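You operate a simulated robot arm through the tools that you are given. There is no shell and no other tool.

Carry out the task below with a simulated robot arm. There is one attempt and no reset: what you move stays moved.

TASK
Weigh 120 g of cream sweets into the scoop pan.
Fine: 100 g weight on the green plate, dial at 20 g, beam free, sweets in till the display shows LEVEL; lock the beam last.

Only the result counts: the job must be done as asked and must still hold three seconds after the hand-in. Knocking over, shifting, dropping, spilling or breaking anything else fails it.

THE ROBOT
A 6-joint arm with a three-finger gripper, fixed in place. Base frame: the origin is at the foot of the arm, x ahead of it, y to its left, z up; the work surface is at about z = 920. Lengths are in mm, angles in degrees, forces in N, time in s.
Its first joint turns from -166.0 to 166.0 degrees. Payload 4.89 kg.
Tool frame: the origin (TCP) lies between the finger pads and is the grasp point; the fingertips stand 30 mm ahead of it; z points along the fingers, y is the line along which they close. Largest opening 164 mm; the body of the gripper starts 125 mm behind the TCP.
Orientation is that of the tool frame in the base frame, as a unit quaternion [x, y, z, w]. With the fingers straight down and closing along the base's y, the tool's x points along the base's -x, its y along +y and its z along -z.

THE INTERFACE
- The arm moves only by the tool step_arm. Its argument "deltas" is a list of rows, each a list of 7 numbers: the shift along the tool's x, y, z in cm, then the turn, a rotation vector about the tool's x, y, z in degrees, then the opening in per cent of the stroke, from 0 (shut) to 100 (fully open). In form: [[dx, dy, dz, rx, ry, rz, grip], ...]. A call has 1 to 20 rows; each row is the pose to reach, as a shift and turn from the pose commanded when the call began, along the tool's axes at that moment. Rows are played at 5 a second. More than 50 mm and 8.6 degrees between two rows, or a gripper value outside its range, and nothing of the call is played. A pose out of reach is approached as far as the arm can. The call stops where the force on the tool passes 40 N (or 10 N more than at its start, if that is more) or the arm is blocked; 0.2 s more then pass. Each finger travels about 108 mm/s and halts on what it meets, pressing with about 35 N; the grip force reading is that of the motor and also rises with nothing between the fingers. The clock runs only during rows and for 0.2 s after the last one: add rows that repeat a pose to give the fingers time. The reply holds the time, the measured pose of the TCP, the force on the tool along the base axes, the opening and the grip force, in the units named above and with some noise, with the torque about the TCP (base axes, N m) and any sound that the robot's microphone picked up.
- Cameras (640 x 400 px; columns grow to the right, rows downward): "scene" is fixed at [400.5, 501.7, 1570]; the picture's right is [-0.73, -0.68, 0.00], its down [-0.24, 0.26, -0.93] and it looks along [0.63, -0.69, -0.36] (base axes); focal length 214 px, centre (320, 200). "wrist" rides on the gripper at [76, -2, -152] in the tool frame; the picture's right is [0.02, 1.00, 0.00], its down [-0.88, 0.02, -0.47] and it looks along [-0.47, 0.01, 0.88] (tool axes); focal length 247 px, centre (320, 200). There is no depth. A picture from a camera that has moved, and an enlarged one, comes with that camera's place and axes in the base frame and with its lens.
- grab_frame(camera): a new picture of that camera. It takes no simulated time.
- lift_body(by): slides the trunk up (or, below 0, down) by that many mm; the arm rides with it, the base frame stays. It gives what a move gives, with no picture.
- inspect(camera, box): a new picture of the part [left, top, right, bottom] of that camera's present view, enlarged. It takes no simulated time.
- hand_in(): hands the job in; it is judged then, once.

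Places have to be worked out from the pictures, the camera data and where the tool is seen. Open the gripper and draw the arm clear of the work before you hand the job in, unless the task says otherwise.

The tools are called after ">>>" by a JSON object that holds its "name" and its "arguments". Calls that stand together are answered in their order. step_arm: Moves the arm, as the interface text tells. Its arguments: {"type":"object","properties":{"deltas":{"type":"array","items":{"type":"array","items":{"type":"number"}}}},"required":["deltas"]} The other tools are called the same way: lift_body (by) slides the trunk up or down; grab_frame (camera) takes a picture; inspect (camera, box) takes an enlarged picture of a part of a camera's view; hand_in () hands the job in.

At the start:

```text
clock: 0.0
eef_pos: [632.0, 157.4, 1463.4]
tcp_rot: [0.0, 1.0, 0.0, 0.0]
ft_force: [0.4, -0.2, -0.1]
wrist_torque: [0.04, 0.01, 0.0]
gripper_width: 163.8
gripper_force: 0.0
trunk travel left (down, up): [-175.0, 215.0]
```

scene: 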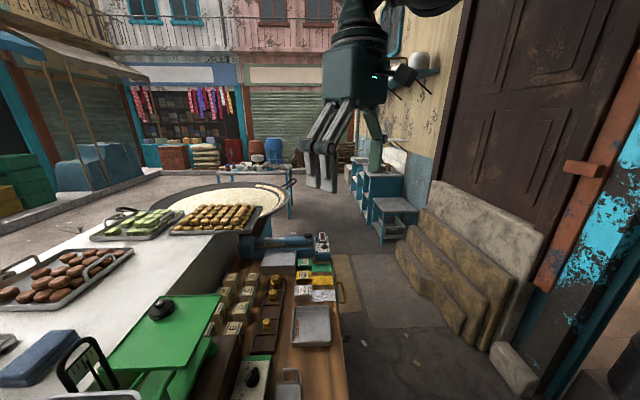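
wrist: 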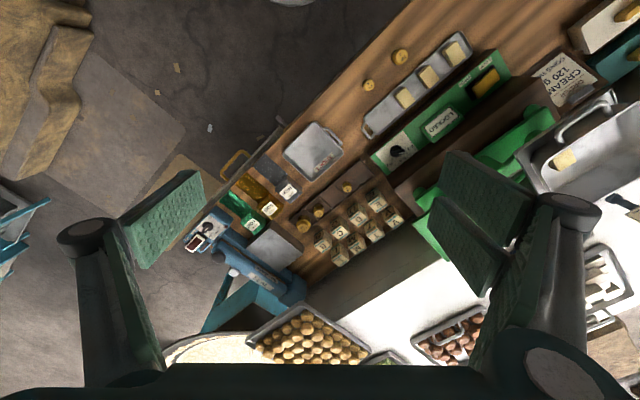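

I start by taking enlarged views of the work area in both cameras to identify the objects.

>>> {"name": "inspect", "arguments": {"camera": "scene", "box": [140, 220, 360, 400]}}

>>> {"name": "inspect", "arguments": {"camera": "wrist", "box": [340, 0, 640, 190]}}

>>> {"name": "inspect", "arguments": {"camera": "wrist", "box": [180, 100, 440, 270]}}

```text
2.22 times, centred on (250, 310) of scene
camera zoom: at [400.5, 501.7, 1570.0], right [-0.73, -0.68, 0.0], down [-0.24, 0.26, -0.93], along [0.63, -0.69, -0.36], focal length 477 px, centre (476, -44)
```

zoom: 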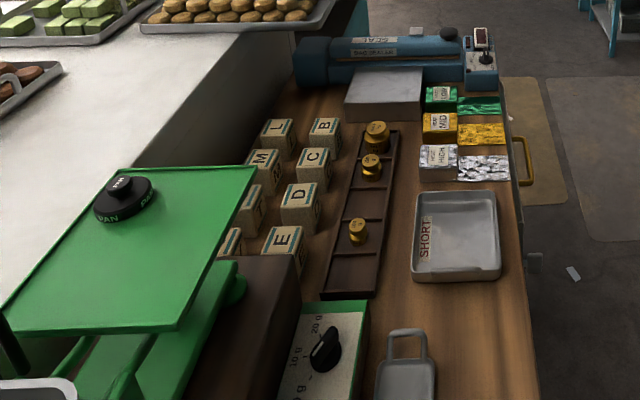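

```text
2.11 times, centred on (490, 95) of wrist
camera zoom: at [554.9, 155.6, 1615.1], right [-0.02, 1.0, 0.0], down [0.88, 0.02, 0.47], along [0.47, 0.01, -0.88], focal length 520 px, centre (-38, 421)
```

zoom: 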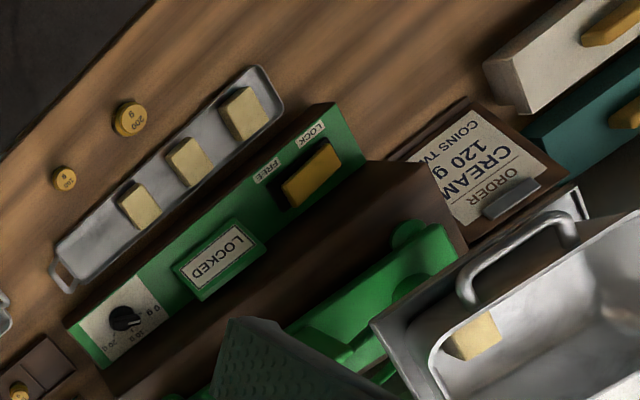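

```text
2.35 times, centred on (310, 185) of wrist
camera zoom: at [554.9, 155.6, 1615.1], right [-0.02, 1.0, 0.0], down [0.88, 0.02, 0.47], along [0.47, 0.01, -0.88], focal length 581 px, centre (344, 235)
```

zoom: 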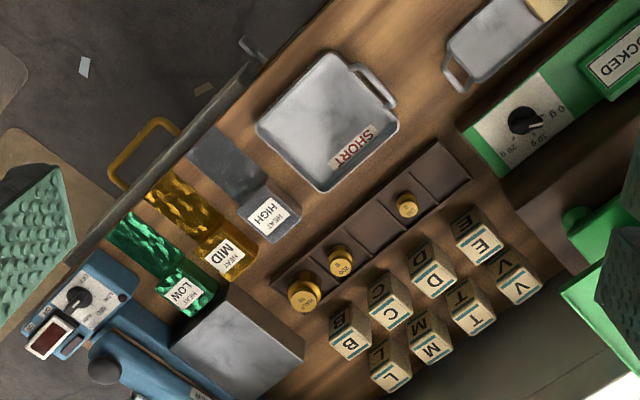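

The balance (green, LOCKED display, dial, lock lever), the scoop pan, weights and sweets lie around x≈600-750, y≈400-700. I move the wrist camera above it, staying high, for a better look.

>>> {"name": "step_arm", "arguments": {"deltas": [[1, 4.5, 0, 0, 0, 0, 100], [2, 9, 0, 0, 0, 0, 100], [3, 13.5, 0, 0, 0, 0, 100], [4, 18, 0, 0, 0, 0, 100], [5, 22.5, 0, 0, 0, 0, 100], [6, 27, 0, 0, 0, 0, 100], [7, 31, 0, 0, 0, 0, 100], [7, 31, 0, 0, 0, 0, 100]]}}

>>> {"name": "grab_frame", "arguments": {"camera": "wrist"}}

>>> {"name": "grab_frame", "arguments": {"camera": "scene"}}

```text
clock: 1.8
eef_pos: [556.6, 453.4, 1470.2]
tcp_rot: [0.001, 1.0, 0.004, 0.001]
ft_force: [-0.6, -0.6, -1.1]
wrist_torque: [-0.01, 0.0, -0.01]
gripper_width: 164.2
gripper_force: 0.0
trunk travel left (down, up): [-175.0, 215.0]
```

```text
taken
camera wrist: at [479.7, 450.0, 1621.1], right [-0.02, 1.0, 0.01], down [0.88, 0.01, 0.48], along [0.48, 0.02, -0.88], focal length 247 px, centre (320, 200)
```

wrist: 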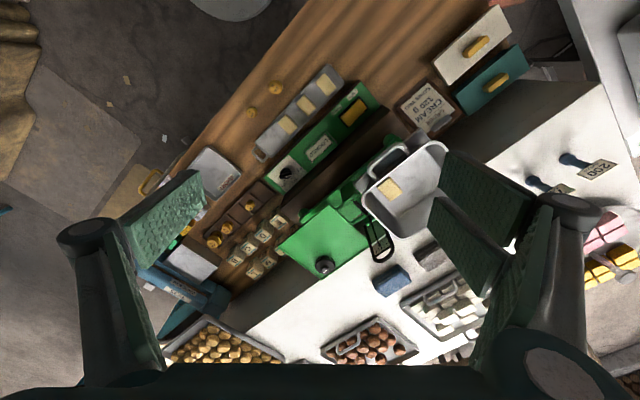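

```text
taken
```

scene: 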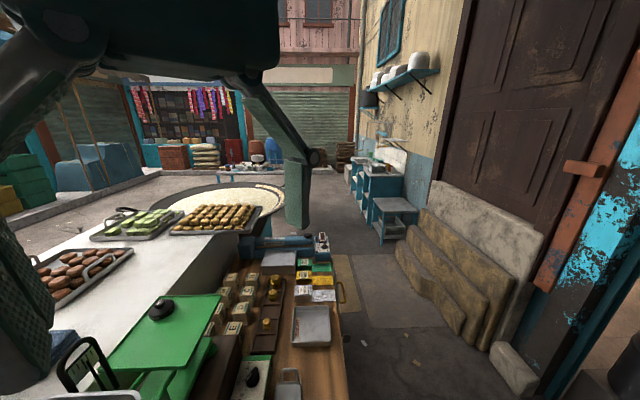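

The wrist view now covers the whole balance, so I zoom into its parts.

>>> {"name": "inspect", "arguments": {"camera": "wrist", "box": [240, 50, 400, 200]}}

>>> {"name": "inspect", "arguments": {"camera": "wrist", "box": [270, 120, 470, 290]}}

>>> {"name": "inspect", "arguments": {"camera": "wrist", "box": [390, 0, 560, 140]}}

>>> {"name": "inspect", "arguments": {"camera": "wrist", "box": [140, 130, 300, 290]}}

>>> {"name": "inspect", "arguments": {"camera": "wrist", "box": [330, 230, 530, 380]}}

```text
2.67 times, centred on (320, 125) of wrist
camera zoom: at [479.7, 450.0, 1621.1], right [-0.02, 1.0, 0.01], down [0.88, 0.01, 0.48], along [0.48, 0.02, -0.88], focal length 659 px, centre (320, 400)
```

zoom: 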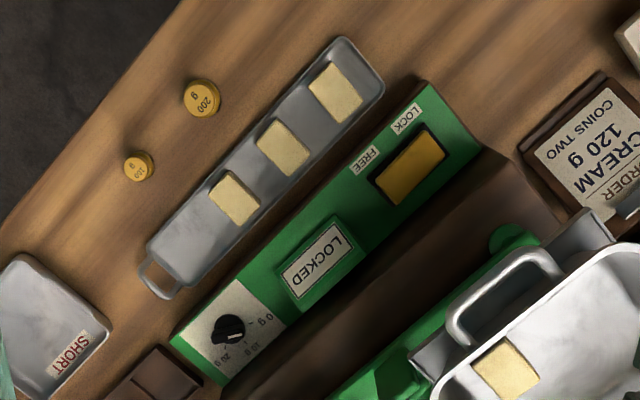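

```text
2.35 times, centred on (370, 205) of wrist
camera zoom: at [479.7, 450.0, 1621.1], right [-0.02, 1.0, 0.01], down [0.88, 0.01, 0.48], along [0.48, 0.02, -0.88], focal length 581 px, centre (202, 188)
```

zoom: 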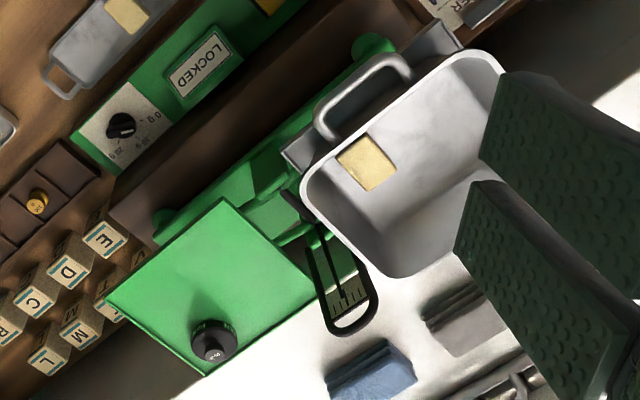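

```text
2.86 times, centred on (475, 70) of wrist
camera zoom: at [479.7, 450.0, 1621.1], right [-0.02, 1.0, 0.01], down [0.88, 0.01, 0.48], along [0.48, 0.02, -0.88], focal length 706 px, centre (-123, 571)
```

zoom: 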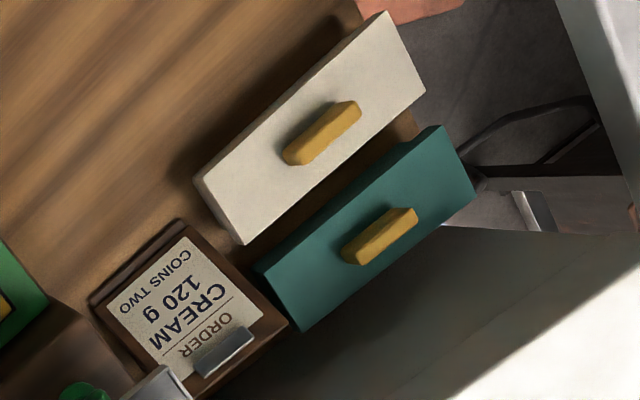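

```text
2.50 times, centred on (220, 210) of wrist
camera zoom: at [479.7, 450.0, 1621.1], right [-0.02, 1.0, 0.01], down [0.88, 0.01, 0.48], along [0.48, 0.02, -0.88], focal length 617 px, centre (570, 175)
```

zoom: 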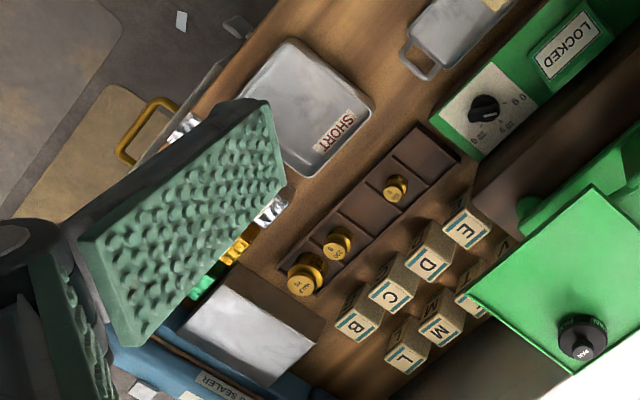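

```text
2.67 times, centred on (430, 305) of wrist
camera zoom: at [479.7, 450.0, 1621.1], right [-0.02, 1.0, 0.01], down [0.88, 0.01, 0.48], along [0.48, 0.02, -0.88], focal length 659 px, centre (27, -80)
```

zoom: 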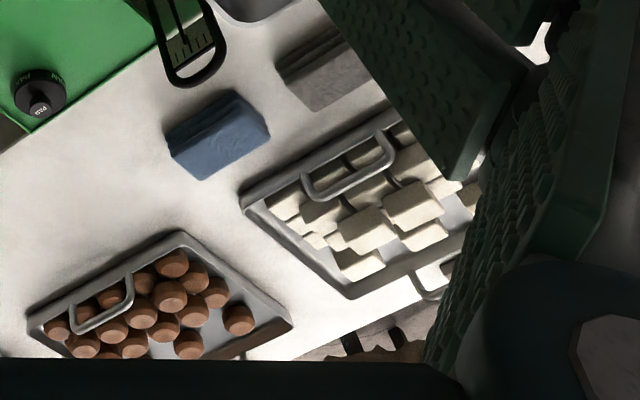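

I zoom hard into the weights, dial, lever and sweets to read the labels.

>>> {"name": "inspect", "arguments": {"camera": "wrist", "box": [260, 70, 300, 100]}}

>>> {"name": "inspect", "arguments": {"camera": "wrist", "box": [200, 190, 260, 250]}}

>>> {"name": "inspect", "arguments": {"camera": "wrist", "box": [235, 75, 295, 120]}}

>>> {"name": "inspect", "arguments": {"camera": "wrist", "box": [265, 150, 315, 190]}}

>>> {"name": "inspect", "arguments": {"camera": "wrist", "box": [300, 240, 350, 280]}}

>>> {"name": "inspect", "arguments": {"camera": "scene", "box": [40, 270, 350, 400]}}

```text
13.33 times, centred on (280, 85) of wrist
camera zoom: at [479.7, 450.0, 1621.1], right [-0.02, 1.0, 0.01], down [0.88, 0.01, 0.48], along [0.48, 0.02, -0.88], focal length 3293 px, centre (853, 1733)
```

zoom: 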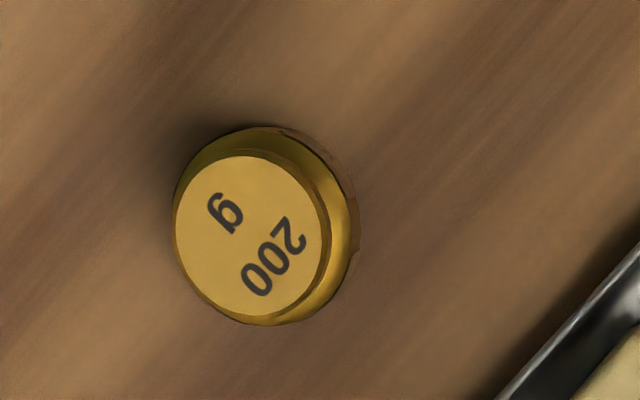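

```text
6.67 times, centred on (230, 220) of wrist
camera zoom: at [479.7, 450.0, 1621.1], right [-0.02, 1.0, 0.01], down [0.88, 0.01, 0.48], along [0.48, 0.02, -0.88], focal length 1646 px, centre (920, 67)
```

zoom: 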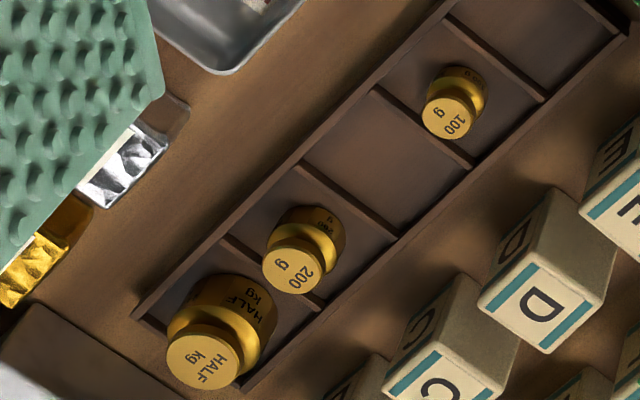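

```text
8.89 times, centred on (265, 98) of wrist
camera zoom: at [479.7, 450.0, 1621.1], right [-0.02, 1.0, 0.01], down [0.88, 0.01, 0.48], along [0.48, 0.02, -0.88], focal length 2195 px, centre (809, 1111)
```

zoom: 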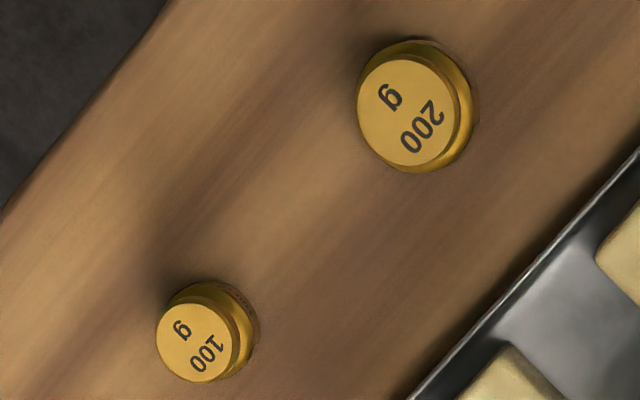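

```text
10.00 times, centred on (290, 170) of wrist
camera zoom: at [479.7, 450.0, 1621.1], right [-0.02, 1.0, 0.01], down [0.88, 0.01, 0.48], along [0.48, 0.02, -0.88], focal length 2470 px, centre (620, 500)
```

zoom: 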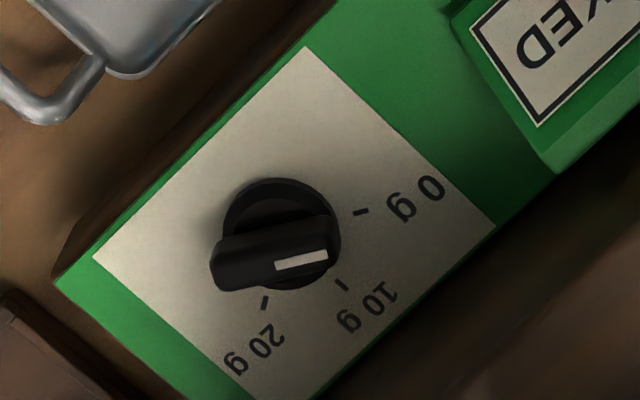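

```text
10.00 times, centred on (325, 260) of wrist
camera zoom: at [479.7, 450.0, 1621.1], right [-0.02, 1.0, 0.01], down [0.88, 0.01, 0.48], along [0.48, 0.02, -0.88], focal length 2470 px, centre (270, -400)
```

zoom: 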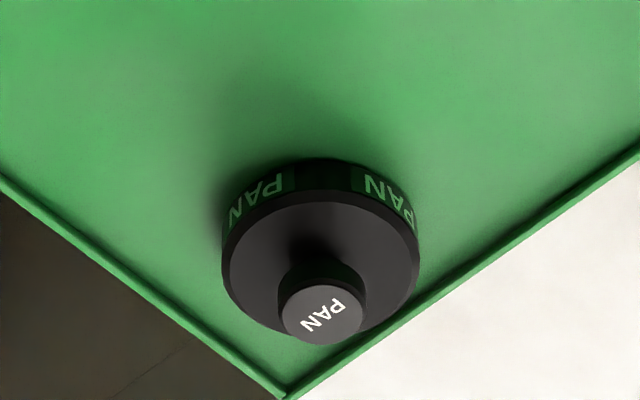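

```text
2.06 times, centred on (195, 335) of scene
camera zoom: at [400.5, 501.7, 1570.0], right [-0.73, -0.68, 0.0], down [-0.24, 0.26, -0.93], along [0.63, -0.69, -0.36], focal length 443 px, centre (578, -79)
```

zoom: 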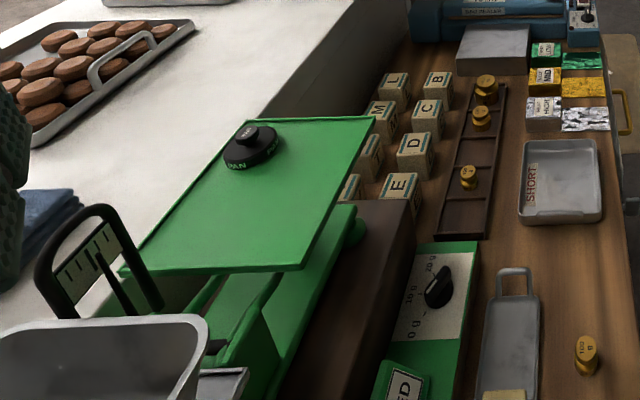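

The readout is some mm off the commanded pose, so I check with a still row whether the arm was still settling, and then take the views again.

>>> {"name": "step_arm", "arguments": {"deltas": [[0, 0, 0, 0, 0, 0, 100], [0, 0, 0, 0, 0, 0, 100], [0, 0, 0, 0, 0, 0, 100]]}}

>>> {"name": "inspect", "arguments": {"camera": "wrist", "box": [220, 60, 300, 120]}}

>>> {"name": "inspect", "arguments": {"camera": "scene", "box": [200, 300, 360, 400]}}

```text
clock: 2.6
eef_pos: [558.1, 453.3, 1470.4]
tcp_rot: [0.0, 1.0, 0.004, 0.002]
ft_force: [0.3, 0.4, 0.0]
wrist_torque: [0.02, -0.04, 0.02]
gripper_width: 164.1
gripper_force: 0.0
trunk travel left (down, up): [-175.0, 215.0]
```

```text
6.67 times, centred on (260, 90) of wrist
camera zoom: at [479.4, 450.4, 1621.4], right [-0.02, 1.0, 0.01], down [0.88, 0.01, 0.48], along [0.48, 0.02, -0.88], focal length 1646 px, centre (720, 933)
```

zoom: 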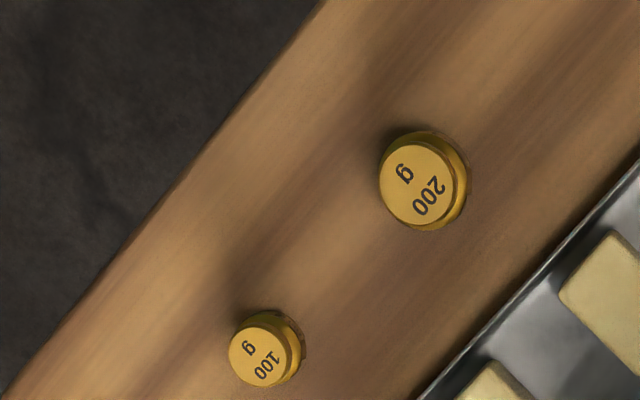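

```text
4.00 times, centred on (280, 350) of scene
camera zoom: at [400.5, 501.7, 1570.0], right [-0.73, -0.68, 0.0], down [-0.24, 0.26, -0.93], along [0.63, -0.69, -0.36], focal length 858 px, centre (480, -400)
```

zoom: 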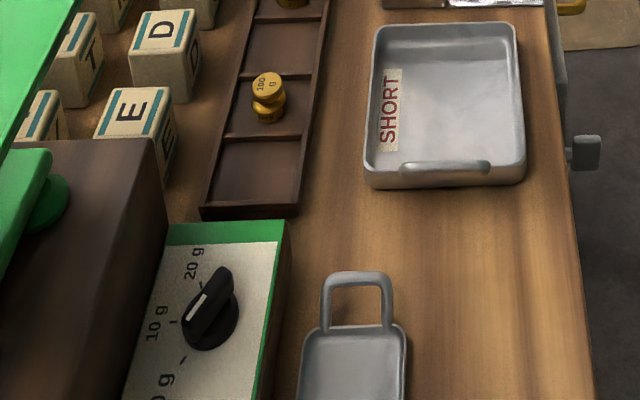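

The arm did settle, but with an offset from the command, which suggests it is near its reach limit at this height. I look at the loose 100 g weight from the scene camera to triangulate.

>>> {"name": "inspect", "arguments": {"camera": "scene", "box": [280, 370, 360, 420]}}

>>> {"name": "inspect", "arguments": {"camera": "scene", "box": [180, 330, 300, 400]}}

```text
refused: 420 is not a number from 0 to 400
```

```text
5.33 times, centred on (240, 365) of scene
camera zoom: at [400.5, 501.7, 1570.0], right [-0.73, -0.68, 0.0], down [-0.24, 0.26, -0.93], along [0.63, -0.69, -0.36], focal length 1144 px, centre (747, -680)
```

zoom: 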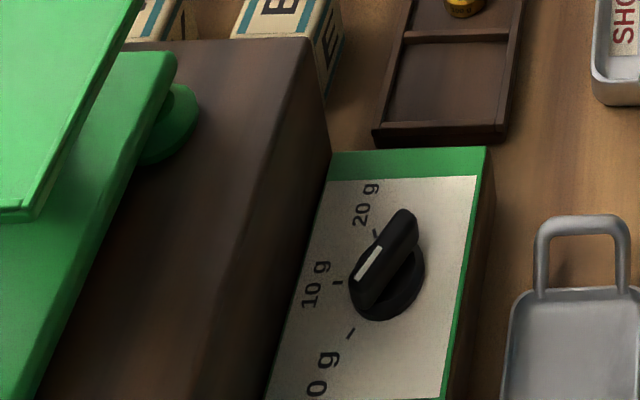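

Both views agree on these estimates: dial knob ≈ (755,363,966), loose 100 g ≈ (591,280), rack 100 g ≈ (872,243), green plate at z≈1151. I go lower for a close look at the dial, lever and sweets, staying in the clear air above the bench.

>>> {"name": "step_arm", "arguments": {"deltas": [[0, -1.5, 3.5, 0, 0, 0, 100], [0, -3.5, 7, 0, 0, 0, 100], [0, -5, 10.5, 0, 0, 0, 100], [0, -6.7, 14.3, 0, 0, 0, 100], [0, -6.7, 14.3, 0, 0, 0, 100], [0, -6.7, 14.3, 0, 0, 0, 100]]}}

>>> {"name": "grab_frame", "arguments": {"camera": "wrist"}}

>>> {"name": "inspect", "arguments": {"camera": "wrist", "box": [230, 130, 330, 195]}}

>>> {"name": "inspect", "arguments": {"camera": "wrist", "box": [330, 20, 430, 85]}}

```text
clock: 4.0
eef_pos: [563.6, 400.5, 1320.6]
tcp_rot: [0.0, 1.0, 0.0, 0.0]
ft_force: [1.0, -0.3, -0.4]
wrist_torque: [-0.01, 0.06, -0.02]
gripper_width: 164.0
gripper_force: 0.0
trunk travel left (down, up): [-175.0, 215.0]
```

```text
taken
camera wrist: at [485.9, 398.6, 1471.8], right [-0.02, 1.0, 0.0], down [0.88, 0.02, 0.47], along [0.47, 0.01, -0.88], focal length 247 px, centre (320, 200)
```

wrist: 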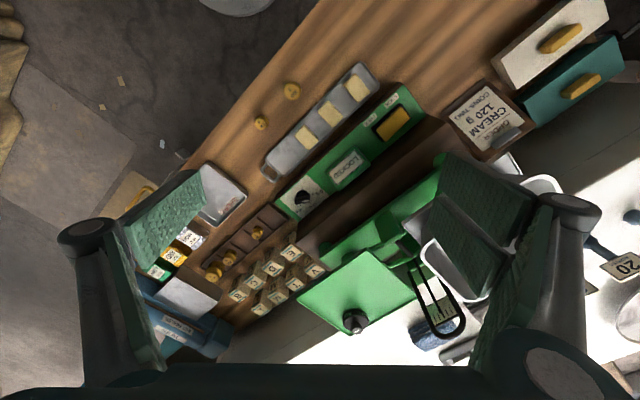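

```text
6.15 times, centred on (280, 162) of wrist
camera zoom: at [485.9, 398.6, 1471.8], right [-0.02, 1.0, 0.0], down [0.88, 0.02, 0.47], along [0.47, 0.01, -0.88], focal length 1520 px, centre (566, 431)
```

zoom: 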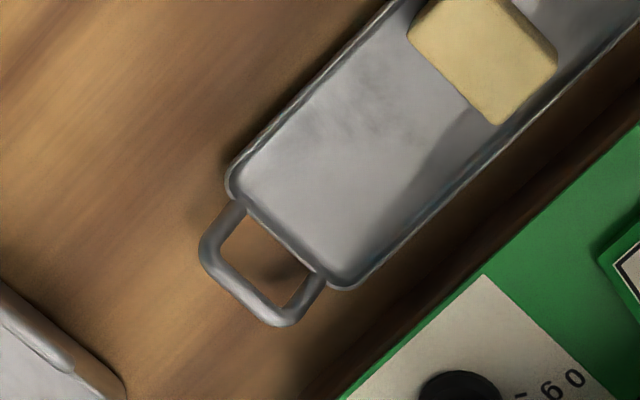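

```text
6.15 times, centred on (380, 52) of wrist
camera zoom: at [485.9, 398.6, 1471.8], right [-0.02, 1.0, 0.0], down [0.88, 0.02, 0.47], along [0.47, 0.01, -0.88], focal length 1520 px, centre (-49, 1108)
```

zoom: 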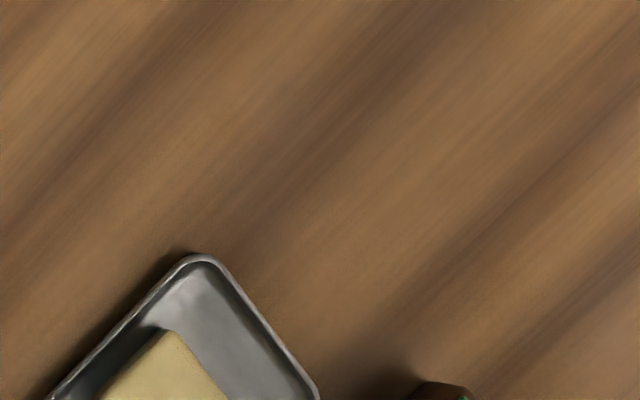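

Now the arm tracks its command exactly at this height. I zoom into the dial, lever and sweets.

>>> {"name": "inspect", "arguments": {"camera": "wrist", "box": [265, 165, 345, 215]}}

>>> {"name": "inspect", "arguments": {"camera": "wrist", "box": [345, 80, 435, 150]}}

>>> {"name": "inspect", "arguments": {"camera": "wrist", "box": [200, 200, 300, 290]}}

>>> {"name": "inspect", "arguments": {"camera": "wrist", "box": [290, 60, 390, 150]}}

>>> {"name": "inspect", "arguments": {"camera": "wrist", "box": [230, 70, 320, 140]}}

```text
8.00 times, centred on (305, 190) of wrist
camera zoom: at [485.9, 398.6, 1471.8], right [-0.02, 1.0, 0.0], down [0.88, 0.02, 0.47], along [0.47, 0.01, -0.88], focal length 1976 px, centre (440, 280)
```

zoom: 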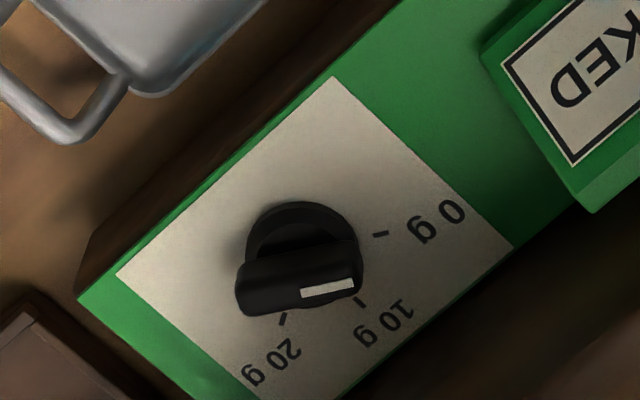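

```text
5.71 times, centred on (390, 115) of wrist
camera zoom: at [485.9, 398.6, 1471.8], right [-0.02, 1.0, 0.0], down [0.88, 0.02, 0.47], along [0.47, 0.01, -0.88], focal length 1411 px, centre (-80, 686)
```

zoom: 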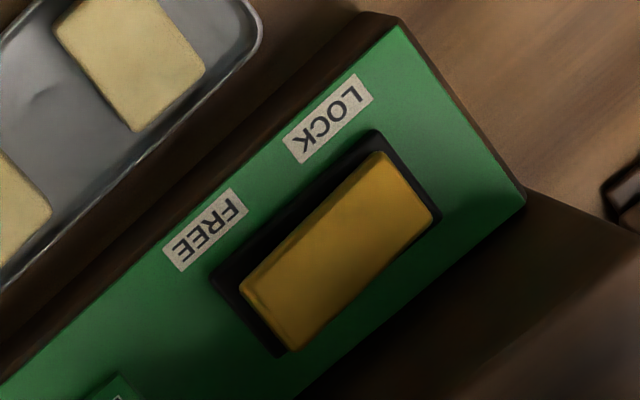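

```text
4.44 times, centred on (250, 245) of wrist
camera zoom: at [485.9, 398.6, 1471.8], right [-0.02, 1.0, 0.0], down [0.88, 0.02, 0.47], along [0.47, 0.01, -0.88], focal length 1098 px, centre (631, 0)
```

zoom: 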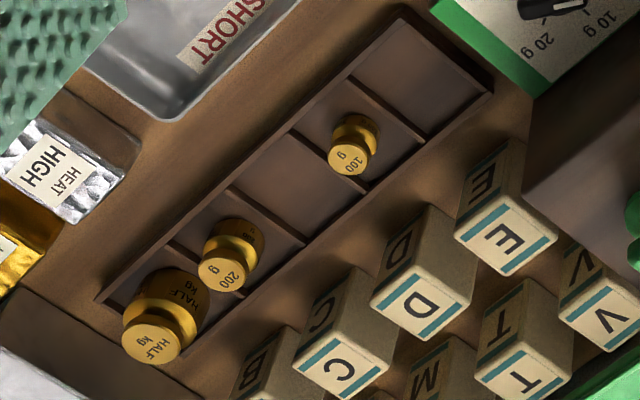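

```text
4.44 times, centred on (340, 105) of wrist
camera zoom: at [485.9, 398.6, 1471.8], right [-0.02, 1.0, 0.0], down [0.88, 0.02, 0.47], along [0.47, 0.01, -0.88], focal length 1098 px, centre (231, 622)
```

zoom: 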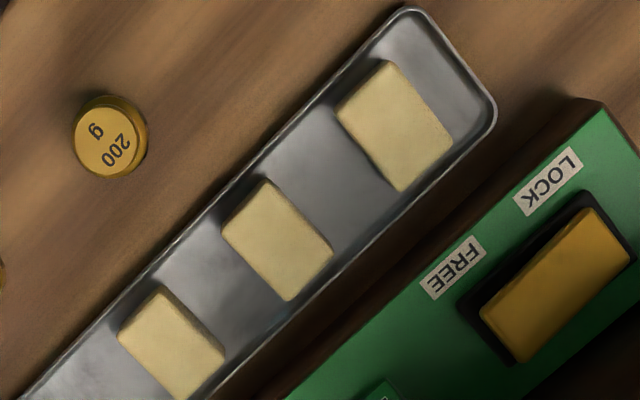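

```text
5.71 times, centred on (275, 105) of wrist
camera zoom: at [485.9, 398.6, 1471.8], right [-0.02, 1.0, 0.0], down [0.88, 0.02, 0.47], along [0.47, 0.01, -0.88], focal length 1411 px, centre (577, 743)
```

zoom: 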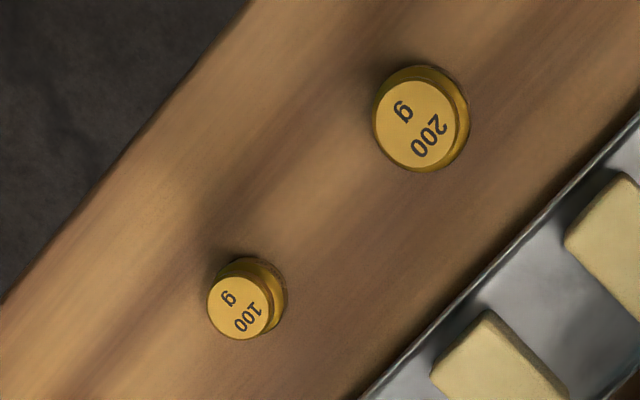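

The 100 g in the rack, at about (871,242), is in its proper place, while the loose weights lie beside a "SHORT" tray and may be short. I'll use the rack one. I move above it at z≈1250 with the tool turned 45°, so the closing axis runs along the rack.

>>> {"name": "step_arm", "arguments": {"deltas": [[-3.84, -1.98, 0.88, 0, 0, -5.6, 80], [-7.68, -3.96, 1.76, 0, 0, -11.2, 70], [-11.5, -5.94, 2.65, 0, 0, -16.9, 60], [-15.35, -7.92, 3.53, 0, 0, -22.5, 45], [-19.2, -9.9, 4.4, 0, 0, -28.1, 45], [-23, -11.9, 5.3, 0, 0, -33.7, 45], [-26.9, -13.9, 6.2, 0, 0, -39.4, 45], [-30.7, -15.85, 7.06, 0, 0, -45, 45], [-30.7, -15.85, 7.06, 0, 0, -45, 45], [-30.7, -15.85, 7.06, 0, 0, -45, 45]]}}

>>> {"name": "grab_frame", "arguments": {"camera": "wrist"}}

>>> {"name": "grab_frame", "arguments": {"camera": "scene"}}

```text
clock: 6.2
eef_pos: [869.8, 241.2, 1250.4]
tcp_rot: [-0.382, 0.924, 0.0, 0.0]
ft_force: [0.5, -0.4, 0.0]
wrist_torque: [0.05, 0.1, 0.03]
gripper_width: 73.8
gripper_force: 0.1
trunk travel left (down, up): [-175.0, 215.0]
```

```text
taken
camera wrist: at [815.6, 186.0, 1401.5], right [-0.72, 0.69, 0.0], down [0.61, 0.64, 0.47], along [0.33, 0.34, -0.88], focal length 247 px, centre (320, 200)
```

wrist: 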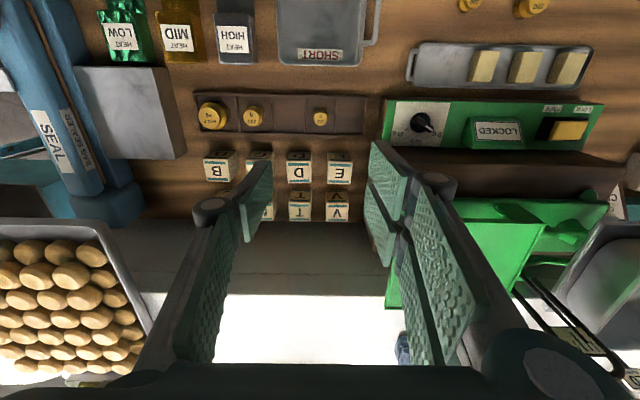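

```text
taken
```

scene: 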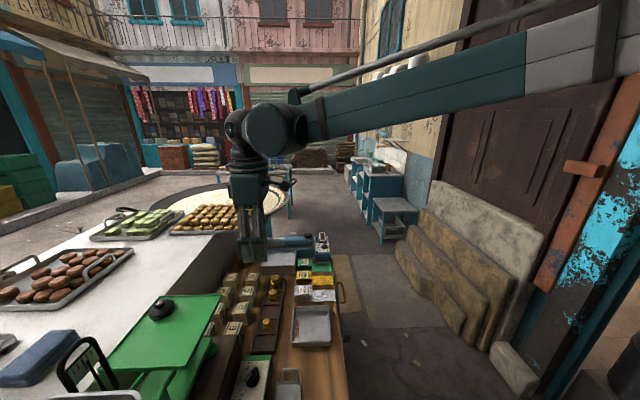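

The weight sits right below the TCP: the ray gives (871,241) against the TCP's (870,241). I zoom in to judge its height and the compartment walls before descending.

>>> {"name": "inspect", "arguments": {"camera": "wrist", "box": [275, 85, 371, 145]}}

>>> {"name": "inspect", "arguments": {"camera": "scene", "box": [220, 260, 320, 340]}}

>>> {"name": "inspect", "arguments": {"camera": "wrist", "box": [380, 85, 640, 200]}}

```text
6.67 times, centred on (323, 115) of wrist
camera zoom: at [815.6, 186.0, 1401.5], right [-0.72, 0.69, 0.0], down [0.61, 0.64, 0.47], along [0.33, 0.34, -0.88], focal length 1646 px, centre (300, 767)
```

zoom: 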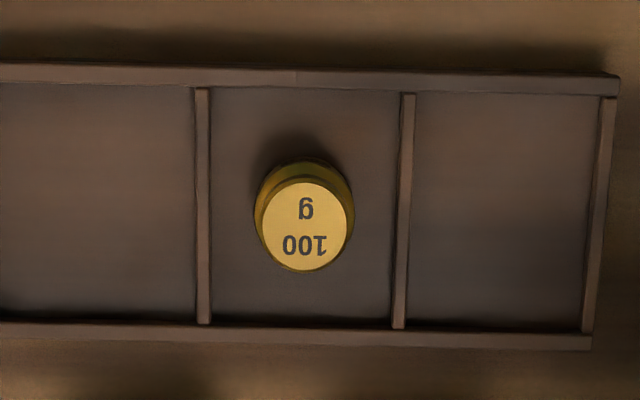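

```text
5.00 times, centred on (270, 300) of scene
camera zoom: at [400.5, 501.7, 1570.0], right [-0.73, -0.68, 0.0], down [-0.24, 0.26, -0.93], along [0.63, -0.69, -0.36], focal length 1072 px, centre (570, -300)
```

zoom: 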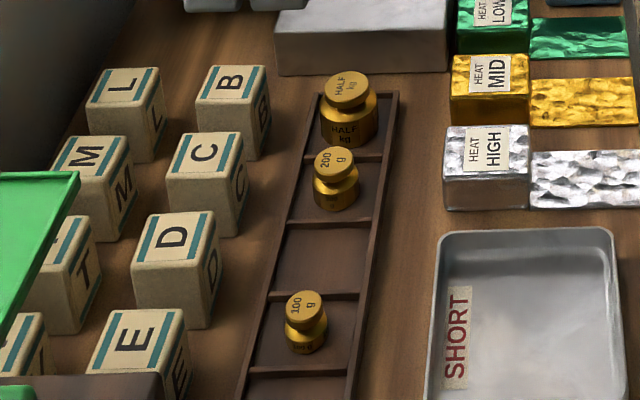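

```text
2.46 times, centred on (510, 142) of wrist
camera zoom: at [815.6, 186.0, 1401.5], right [-0.72, 0.69, 0.0], down [0.61, 0.64, 0.47], along [0.33, 0.34, -0.88], focal length 608 px, centre (-148, 342)
```

zoom: 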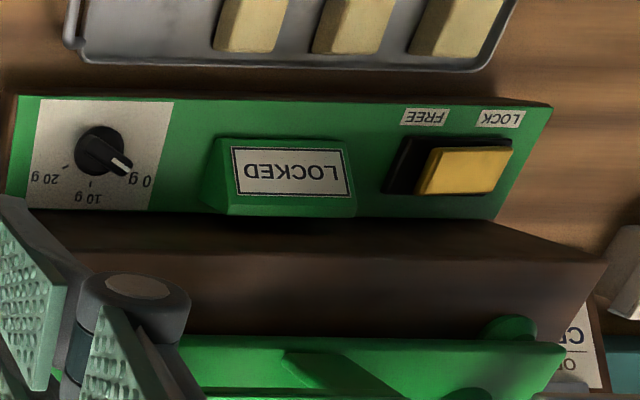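

The compartment is about 57 mm long with low walls, and the weight is about 25 mm wide and 30-35 mm high. I descend to TCP z≈1030 and check the alignment.

>>> {"name": "step_arm", "arguments": {"deltas": [[0, 0, 4.5, 0, 0, 0, 45], [0, 0, 9, 0, 0, 0, 40], [0, 0, 13.5, 0, 0, 0, 40], [0, 0, 18, 0, 0, 0, 40], [0, 0, 22, 0, 0, 0, 40], [0, 0, 22, 0, 0, 0, 40], [0, 0, 22, 0, 0, 0, 40]]}}

>>> {"name": "grab_frame", "arguments": {"camera": "wrist"}}

>>> {"name": "inspect", "arguments": {"camera": "scene", "box": [200, 230, 320, 340]}}

```text
clock: 7.8
eef_pos: [868.0, 242.6, 1029.2]
tcp_rot: [-0.383, 0.924, 0.0, 0.0]
ft_force: [0.5, -0.7, -1.1]
wrist_torque: [-0.02, 0.02, -0.03]
gripper_width: 65.5
gripper_force: 0.1
trunk travel left (down, up): [-175.0, 215.0]
```

```text
taken
camera wrist: at [815.2, 187.0, 1180.7], right [-0.72, 0.69, 0.0], down [0.61, 0.64, 0.47], along [0.33, 0.34, -0.88], focal length 247 px, centre (320, 200)
```

wrist: 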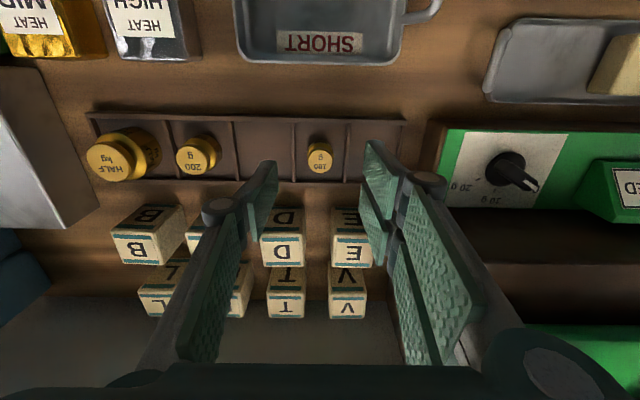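

```text
3.64 times, centred on (260, 285) of scene
camera zoom: at [400.5, 501.7, 1570.0], right [-0.73, -0.68, 0.0], down [-0.24, 0.26, -0.93], along [0.63, -0.69, -0.36], focal length 780 px, centre (538, -109)
```

zoom: 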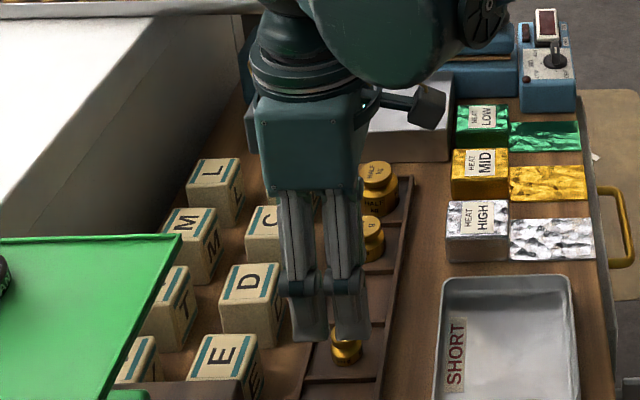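

The alignment looks good. I zoom in for exact pixels and to estimate the weight's height from the parallax.

>>> {"name": "inspect", "arguments": {"camera": "wrist", "box": [270, 110, 380, 200]}}

```text
4.44 times, centred on (325, 155) of wrist
camera zoom: at [815.2, 187.0, 1180.7], right [-0.72, 0.69, 0.0], down [0.61, 0.64, 0.47], along [0.33, 0.34, -0.88], focal length 1098 px, centre (298, 400)
```

zoom: 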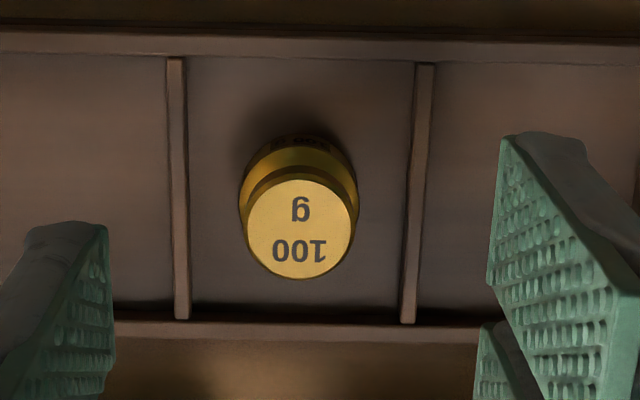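

The weight's top is at z≈960 and centred. I lower to TCP z≈971 (fingertips ≈941, above the dividers) and close.

>>> {"name": "step_arm", "arguments": {"deltas": [[0, 0, 2, 0, 0, 0, 40], [0, 0, 4, 0, 0, 0, 40], [0, 0, 5.8, 0, 0, 0, 40], [0, 0, 5.8, 0, 0, 0, 40]]}}

>>> {"name": "grab_frame", "arguments": {"camera": "wrist"}}

>>> {"name": "inspect", "arguments": {"camera": "scene", "box": [230, 280, 310, 360]}}

```text
clock: 8.8
eef_pos: [870.6, 242.2, 970.6]
tcp_rot: [-0.383, 0.924, 0.0, 0.001]
ft_force: [1.8, 0.4, 0.1]
wrist_torque: [0.01, 0.04, 0.01]
gripper_width: 66.0
gripper_force: 0.1
trunk travel left (down, up): [-175.0, 215.0]
```

```text
taken
camera wrist: at [815.9, 187.0, 1122.5], right [-0.72, 0.69, 0.0], down [0.61, 0.64, 0.47], along [0.33, 0.34, -0.88], focal length 247 px, centre (320, 200)
```

wrist: 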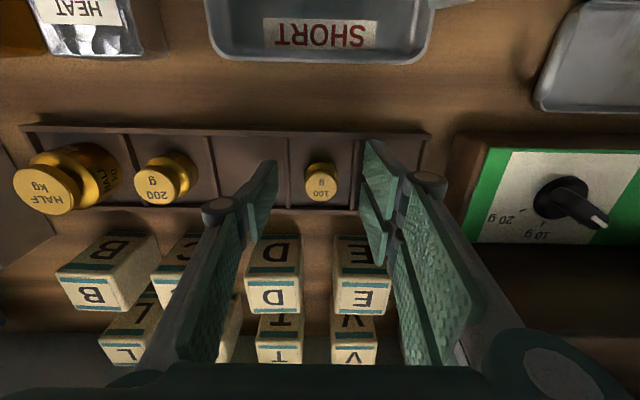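

```text
5.00 times, centred on (270, 320) of scene
camera zoom: at [400.5, 501.7, 1570.0], right [-0.73, -0.68, 0.0], down [-0.24, 0.26, -0.93], along [0.63, -0.69, -0.36], focal length 1072 px, centre (570, -400)
```

zoom: 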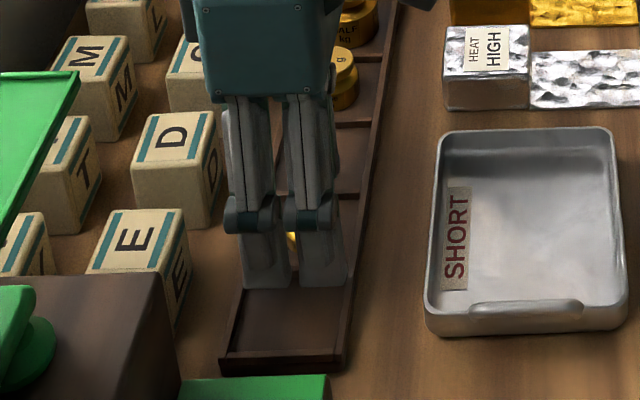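

The tips are about 18 mm below the weight's top and clear of the walls. Closing now.

>>> {"name": "step_arm", "arguments": {"deltas": [[0, 0, 0, 0, 0, 0, 25], [0, 0, 0, 0, 0, 0, 10], [0, 0, 0, 0, 0, 0, 10], [0, 0, 0, 0, 0, 0, 10], [0, 0, 0, 0, 0, 0, 10]]}}

>>> {"name": "grab_frame", "arguments": {"camera": "wrist"}}

```text
clock: 10.0
eef_pos: [869.2, 242.9, 969.5]
tcp_rot: [-0.383, 0.924, 0.0, 0.0]
ft_force: [0.3, -0.9, 0.4]
wrist_torque: [0.01, -0.01, 0.02]
gripper_width: 25.8
gripper_force: 35.3
trunk travel left (down, up): [-175.0, 215.0]
```

```text
taken
camera wrist: at [815.7, 186.9, 1122.8], right [-0.72, 0.69, 0.0], down [0.61, 0.64, 0.47], along [0.33, 0.34, -0.88], focal length 247 px, centre (320, 200)
```

wrist: 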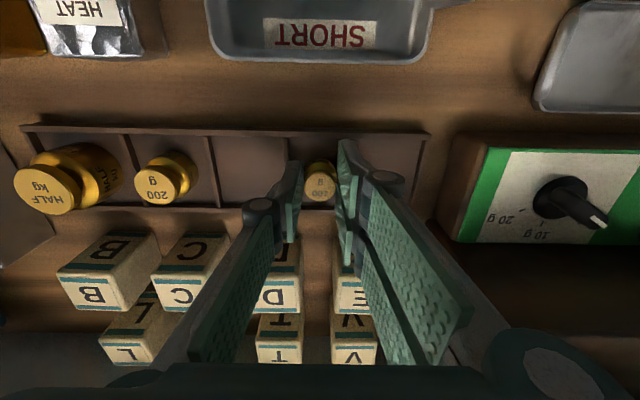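

The weight is gripped at 25.8 mm with 35 N. Now I lift straight up to z≈1270.

>>> {"name": "step_arm", "arguments": {"deltas": [[0, 0, -1, 0, 0, 0, 10], [0, 0, -4, 0, 0, 0, 10], [0, 0, -8, 0, 0, 0, 10], [0, 0, -12.5, 0, 0, 0, 10], [0, 0, -17, 0, 0, 0, 10], [0, 0, -21.5, 0, 0, 0, 10], [0, 0, -26, 0, 0, 0, 10], [0, 0, -30, 0, 0, 0, 10], [0, 0, -30, 0, 0, 0, 10]]}}

>>> {"name": "grab_frame", "arguments": {"camera": "wrist"}}

>>> {"name": "inspect", "arguments": {"camera": "scene", "box": [40, 200, 330, 400]}}

```text
clock: 12.0
eef_pos: [867.8, 242.9, 1271.8]
tcp_rot: [-0.383, 0.924, 0.0, 0.001]
ft_force: [-0.8, 0.8, -1.6]
wrist_torque: [0.05, -0.03, 0.04]
gripper_width: 25.4
gripper_force: 35.4
trunk travel left (down, up): [-175.0, 215.0]
```

```text
taken
camera wrist: at [814.9, 186.8, 1424.1], right [-0.72, 0.69, 0.0], down [0.61, 0.64, 0.47], along [0.33, 0.34, -0.88], focal length 247 px, centre (320, 200)
```

wrist: 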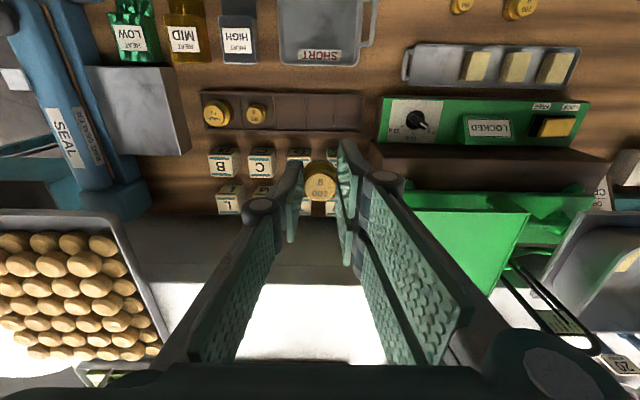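

```text
2.00 times, centred on (185, 300) of scene
camera zoom: at [400.5, 501.7, 1570.0], right [-0.73, -0.68, 0.0], down [-0.24, 0.26, -0.93], along [0.63, -0.69, -0.36], focal length 429 px, centre (590, 0)
```

zoom: 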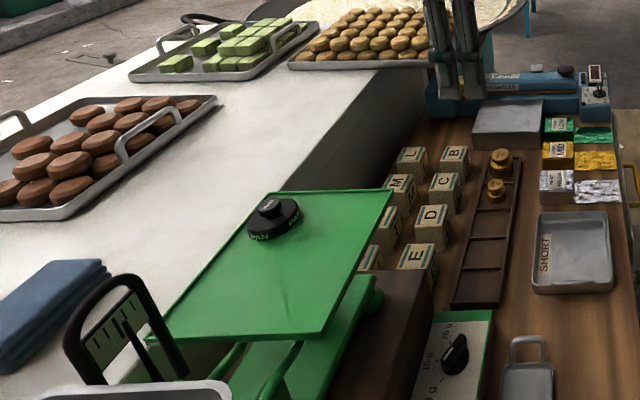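

The weight is held. In bench-aligned terms the plate spans about 150×173 mm at z≈1150-1165, the black PAN tare sits at its far corner, and the gauge loop beside it rises to z≈1275. I move over the plate's near-middle at (824,463), staying at z≈1272.

>>> {"name": "step_arm", "arguments": {"deltas": [[-2.1, 3.1, 0, 0, 0, 0, 10], [-4.2, 6.2, 0, 0, 0, 0, 10], [-6.2, 9.3, 0, 0, 0, 0, 10], [-8.3, 12.4, 0, 0, 0, 0, 10], [-10.4, 15.6, 0, 0, 0, 0, 10], [-12.4, 18.7, 0, 0, 0, 0, 10], [-12.4, 18.7, 0, 0, 0, 0, 10], [-12.4, 18.7, 0, 0, 0, 0, 10]]}}

>>> {"name": "grab_frame", "arguments": {"camera": "wrist"}}

>>> {"name": "inspect", "arguments": {"camera": "scene", "box": [0, 180, 300, 400]}}

```text
clock: 13.8
eef_pos: [824.0, 464.7, 1273.0]
tcp_rot: [-0.383, 0.924, 0.0, 0.0]
ft_force: [-0.3, 0.5, -1.1]
wrist_torque: [-0.1, -0.01, 0.0]
gripper_width: 26.1
gripper_force: 35.1
trunk travel left (down, up): [-175.0, 215.0]
```

```text
taken
camera wrist: at [770.0, 407.3, 1423.5], right [-0.72, 0.69, 0.0], down [0.61, 0.64, 0.47], along [0.33, 0.34, -0.88], focal length 247 px, centre (320, 200)
```

wrist: 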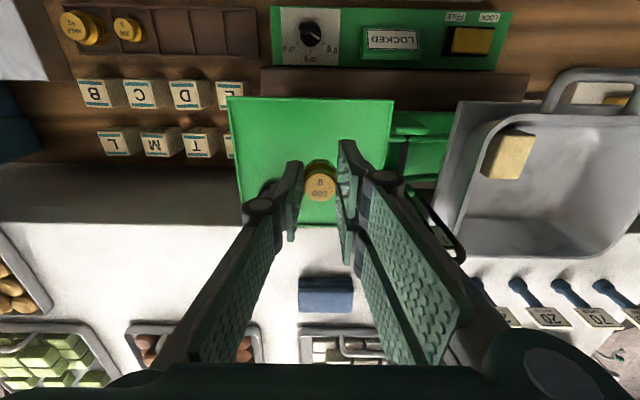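

```text
1.82 times, centred on (150, 290) of scene
camera zoom: at [400.5, 501.7, 1570.0], right [-0.73, -0.68, 0.0], down [-0.24, 0.26, -0.93], along [0.63, -0.69, -0.36], focal length 390 px, centre (629, 36)
```

zoom: 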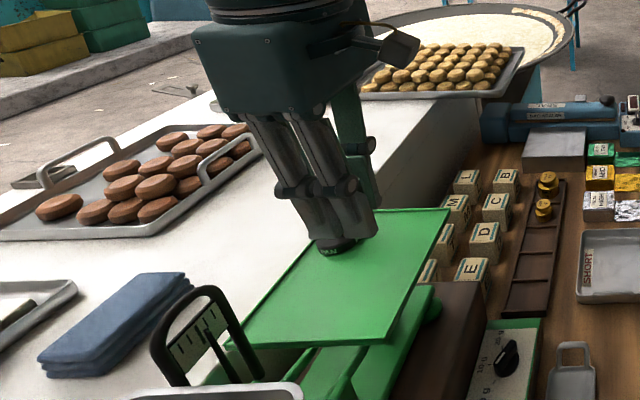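

The weight hangs over the middle of the plate, whose top triangulates to z≈1160. I expect contact at TCP z≈1203-1208, so I lower to 1219 first and then go in fine steps.

>>> {"name": "step_arm", "arguments": {"deltas": [[0, 0, 2, 0, 0, 0, 10], [0, 0, 4, 0, 0, 0, 10], [0, 0, 5.4, 0, 0, 0, 10], [0, 0, 5.4, 0, 0, 0, 10]]}}

>>> {"name": "inspect", "arguments": {"camera": "scene", "box": [110, 270, 230, 350]}}

>>> {"name": "inspect", "arguments": {"camera": "wrist", "box": [230, 80, 430, 240]}}

```text
clock: 14.8
eef_pos: [824.8, 462.1, 1218.1]
tcp_rot: [-0.383, 0.924, 0.0, 0.0]
ft_force: [0.4, 0.8, -1.7]
wrist_torque: [0.0, 0.03, -0.04]
gripper_width: 25.8
gripper_force: 35.1
trunk travel left (down, up): [-175.0, 215.0]
```

```text
5.00 times, centred on (170, 310) of scene
camera zoom: at [400.5, 501.7, 1570.0], right [-0.73, -0.68, 0.0], down [-0.24, 0.26, -0.93], along [0.63, -0.69, -0.36], focal length 1072 px, centre (1070, -350)
```

zoom: 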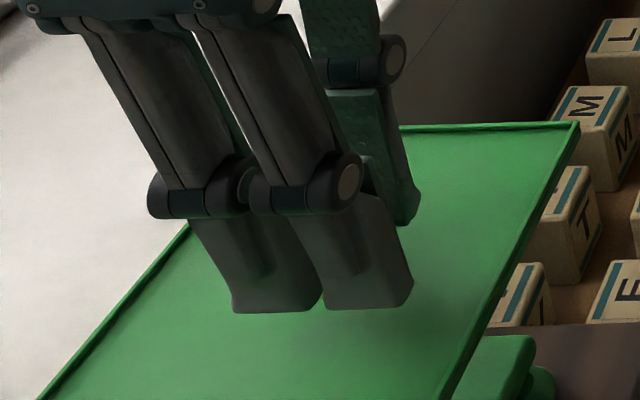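

```text
2.50 times, centred on (330, 160) of wrist
camera zoom: at [771.2, 406.7, 1369.1], right [-0.72, 0.69, 0.0], down [0.61, 0.64, 0.47], along [0.33, 0.34, -0.88], focal length 617 px, centre (295, 300)
```

zoom: 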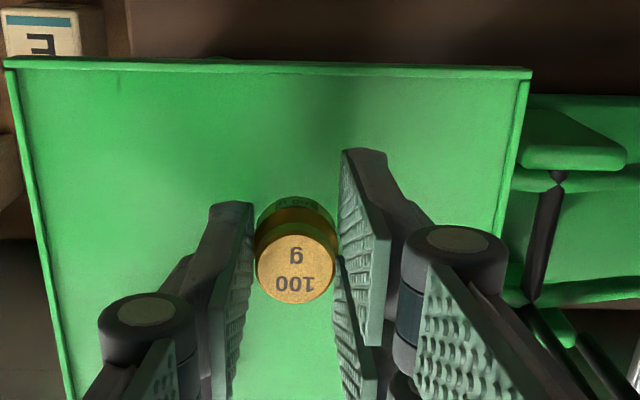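

The weight is a small gap above the plate. I lower in fine steps, reading the force each time.

>>> {"name": "step_arm", "arguments": {"deltas": [[0, 0, 0.3, 0, 0, 0, 10], [0, 0, 0.6, 0, 0, 0, 10], [0, 0, 0.6, 0, 0, 0, 10]]}}

>>> {"name": "step_arm", "arguments": {"deltas": [[0, 0, 0.2, 0, 0, 0, 10], [0, 0, 0.2, 0, 0, 0, 10]]}}

>>> {"name": "step_arm", "arguments": {"deltas": [[0, 0, 0.2, 0, 0, 0, 10], [0, 0, 0.2, 0, 0, 0, 10]]}}

```text
clock: 15.6
eef_pos: [823.6, 462.9, 1211.6]
tcp_rot: [-0.382, 0.924, 0.0, 0.0]
ft_force: [-0.1, -0.2, -0.8]
wrist_torque: [-0.01, 0.0, 0.04]
gripper_width: 26.0
gripper_force: 34.9
trunk travel left (down, up): [-175.0, 215.0]
```

```text
clock: 16.2
eef_pos: [825.5, 462.6, 1209.0]
tcp_rot: [-0.383, 0.924, 0.0, 0.0]
ft_force: [0.7, 0.4, -0.8]
wrist_torque: [-0.02, 0.02, 0.01]
gripper_width: 26.1
gripper_force: 34.9
trunk travel left (down, up): [-175.0, 215.0]
```

```text
clock: 16.8
eef_pos: [824.3, 462.1, 1207.7]
tcp_rot: [-0.383, 0.924, -0.001, -0.001]
ft_force: [0.4, -0.7, -0.8]
wrist_torque: [0.01, 0.0, -0.05]
gripper_width: 25.9
gripper_force: 35.3
trunk travel left (down, up): [-175.0, 215.0]
```

There's no contact yet, so I continue in 2 mm steps.

>>> {"name": "step_arm", "arguments": {"deltas": [[0, 0, 0.2, 0, 0, 0, 10], [0, 0, 0.2, 0, 0, 0, 10]]}}

>>> {"name": "inspect", "arguments": {"camera": "wrist", "box": [290, 150, 360, 210]}}

```text
clock: 17.4
eef_pos: [824.0, 462.4, 1205.3]
tcp_rot: [-0.383, 0.924, 0.0, 0.0]
ft_force: [-0.1, 0.1, -1.2]
wrist_torque: [-0.01, 0.0, 0.03]
gripper_width: 25.9
gripper_force: 34.8
trunk travel left (down, up): [-175.0, 215.0]
```

```text
6.67 times, centred on (325, 180) of wrist
camera zoom: at [770.8, 406.4, 1357.4], right [-0.72, 0.69, 0.0], down [0.61, 0.64, 0.47], along [0.33, 0.34, -0.88], focal length 1646 px, centre (287, 333)
```

zoom: 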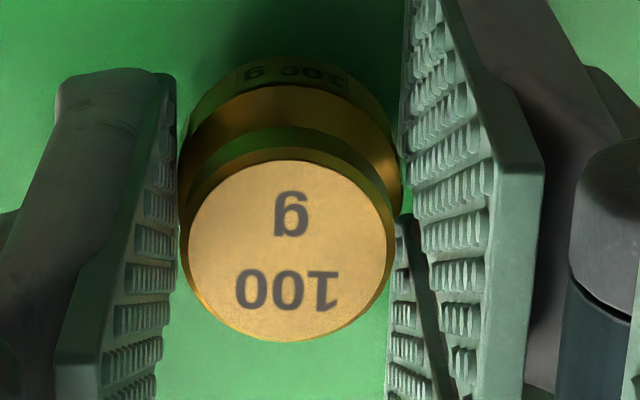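

Still above the plate. I continue down in small steps.

>>> {"name": "step_arm", "arguments": {"deltas": [[0, 0, 0.2, 0, 0, 0, 10], [0, 0, 0.2, 0, 0, 0, 10]]}}

>>> {"name": "step_arm", "arguments": {"deltas": [[0, 0, 0.15, 0, 0, 0, 10], [0, 0, 0.15, 0, 0, 0, 10]]}}

>>> {"name": "inspect", "arguments": {"camera": "scene", "box": [130, 290, 210, 340]}}

```text
clock: 18.0
eef_pos: [824.5, 461.3, 1203.5]
tcp_rot: [-0.383, 0.924, 0.0, 0.0]
ft_force: [0.9, -0.1, 3.5]
wrist_torque: [-0.01, -0.09, 0.04]
gripper_width: 25.6
gripper_force: 35.4
trunk travel left (down, up): [-175.0, 215.0]
```

```text
clock: 18.6
eef_pos: [825.2, 462.1, 1203.1]
tcp_rot: [-0.382, 0.924, 0.0, 0.0]
ft_force: [9.8, 5.1, 29.7]
wrist_torque: [0.25, -0.39, 0.02]
gripper_width: 25.9
gripper_force: 34.9
trunk travel left (down, up): [-175.0, 215.0]
```

```text
8.00 times, centred on (170, 315) of scene
camera zoom: at [400.5, 501.7, 1570.0], right [-0.73, -0.68, 0.0], down [-0.24, 0.26, -0.93], along [0.63, -0.69, -0.36], focal length 1716 px, centre (1520, -720)
```

zoom: 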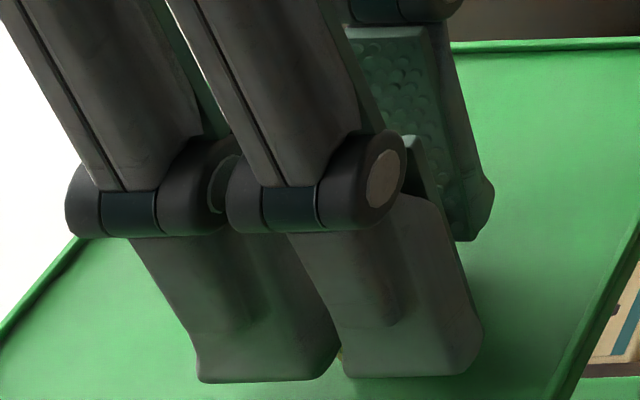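

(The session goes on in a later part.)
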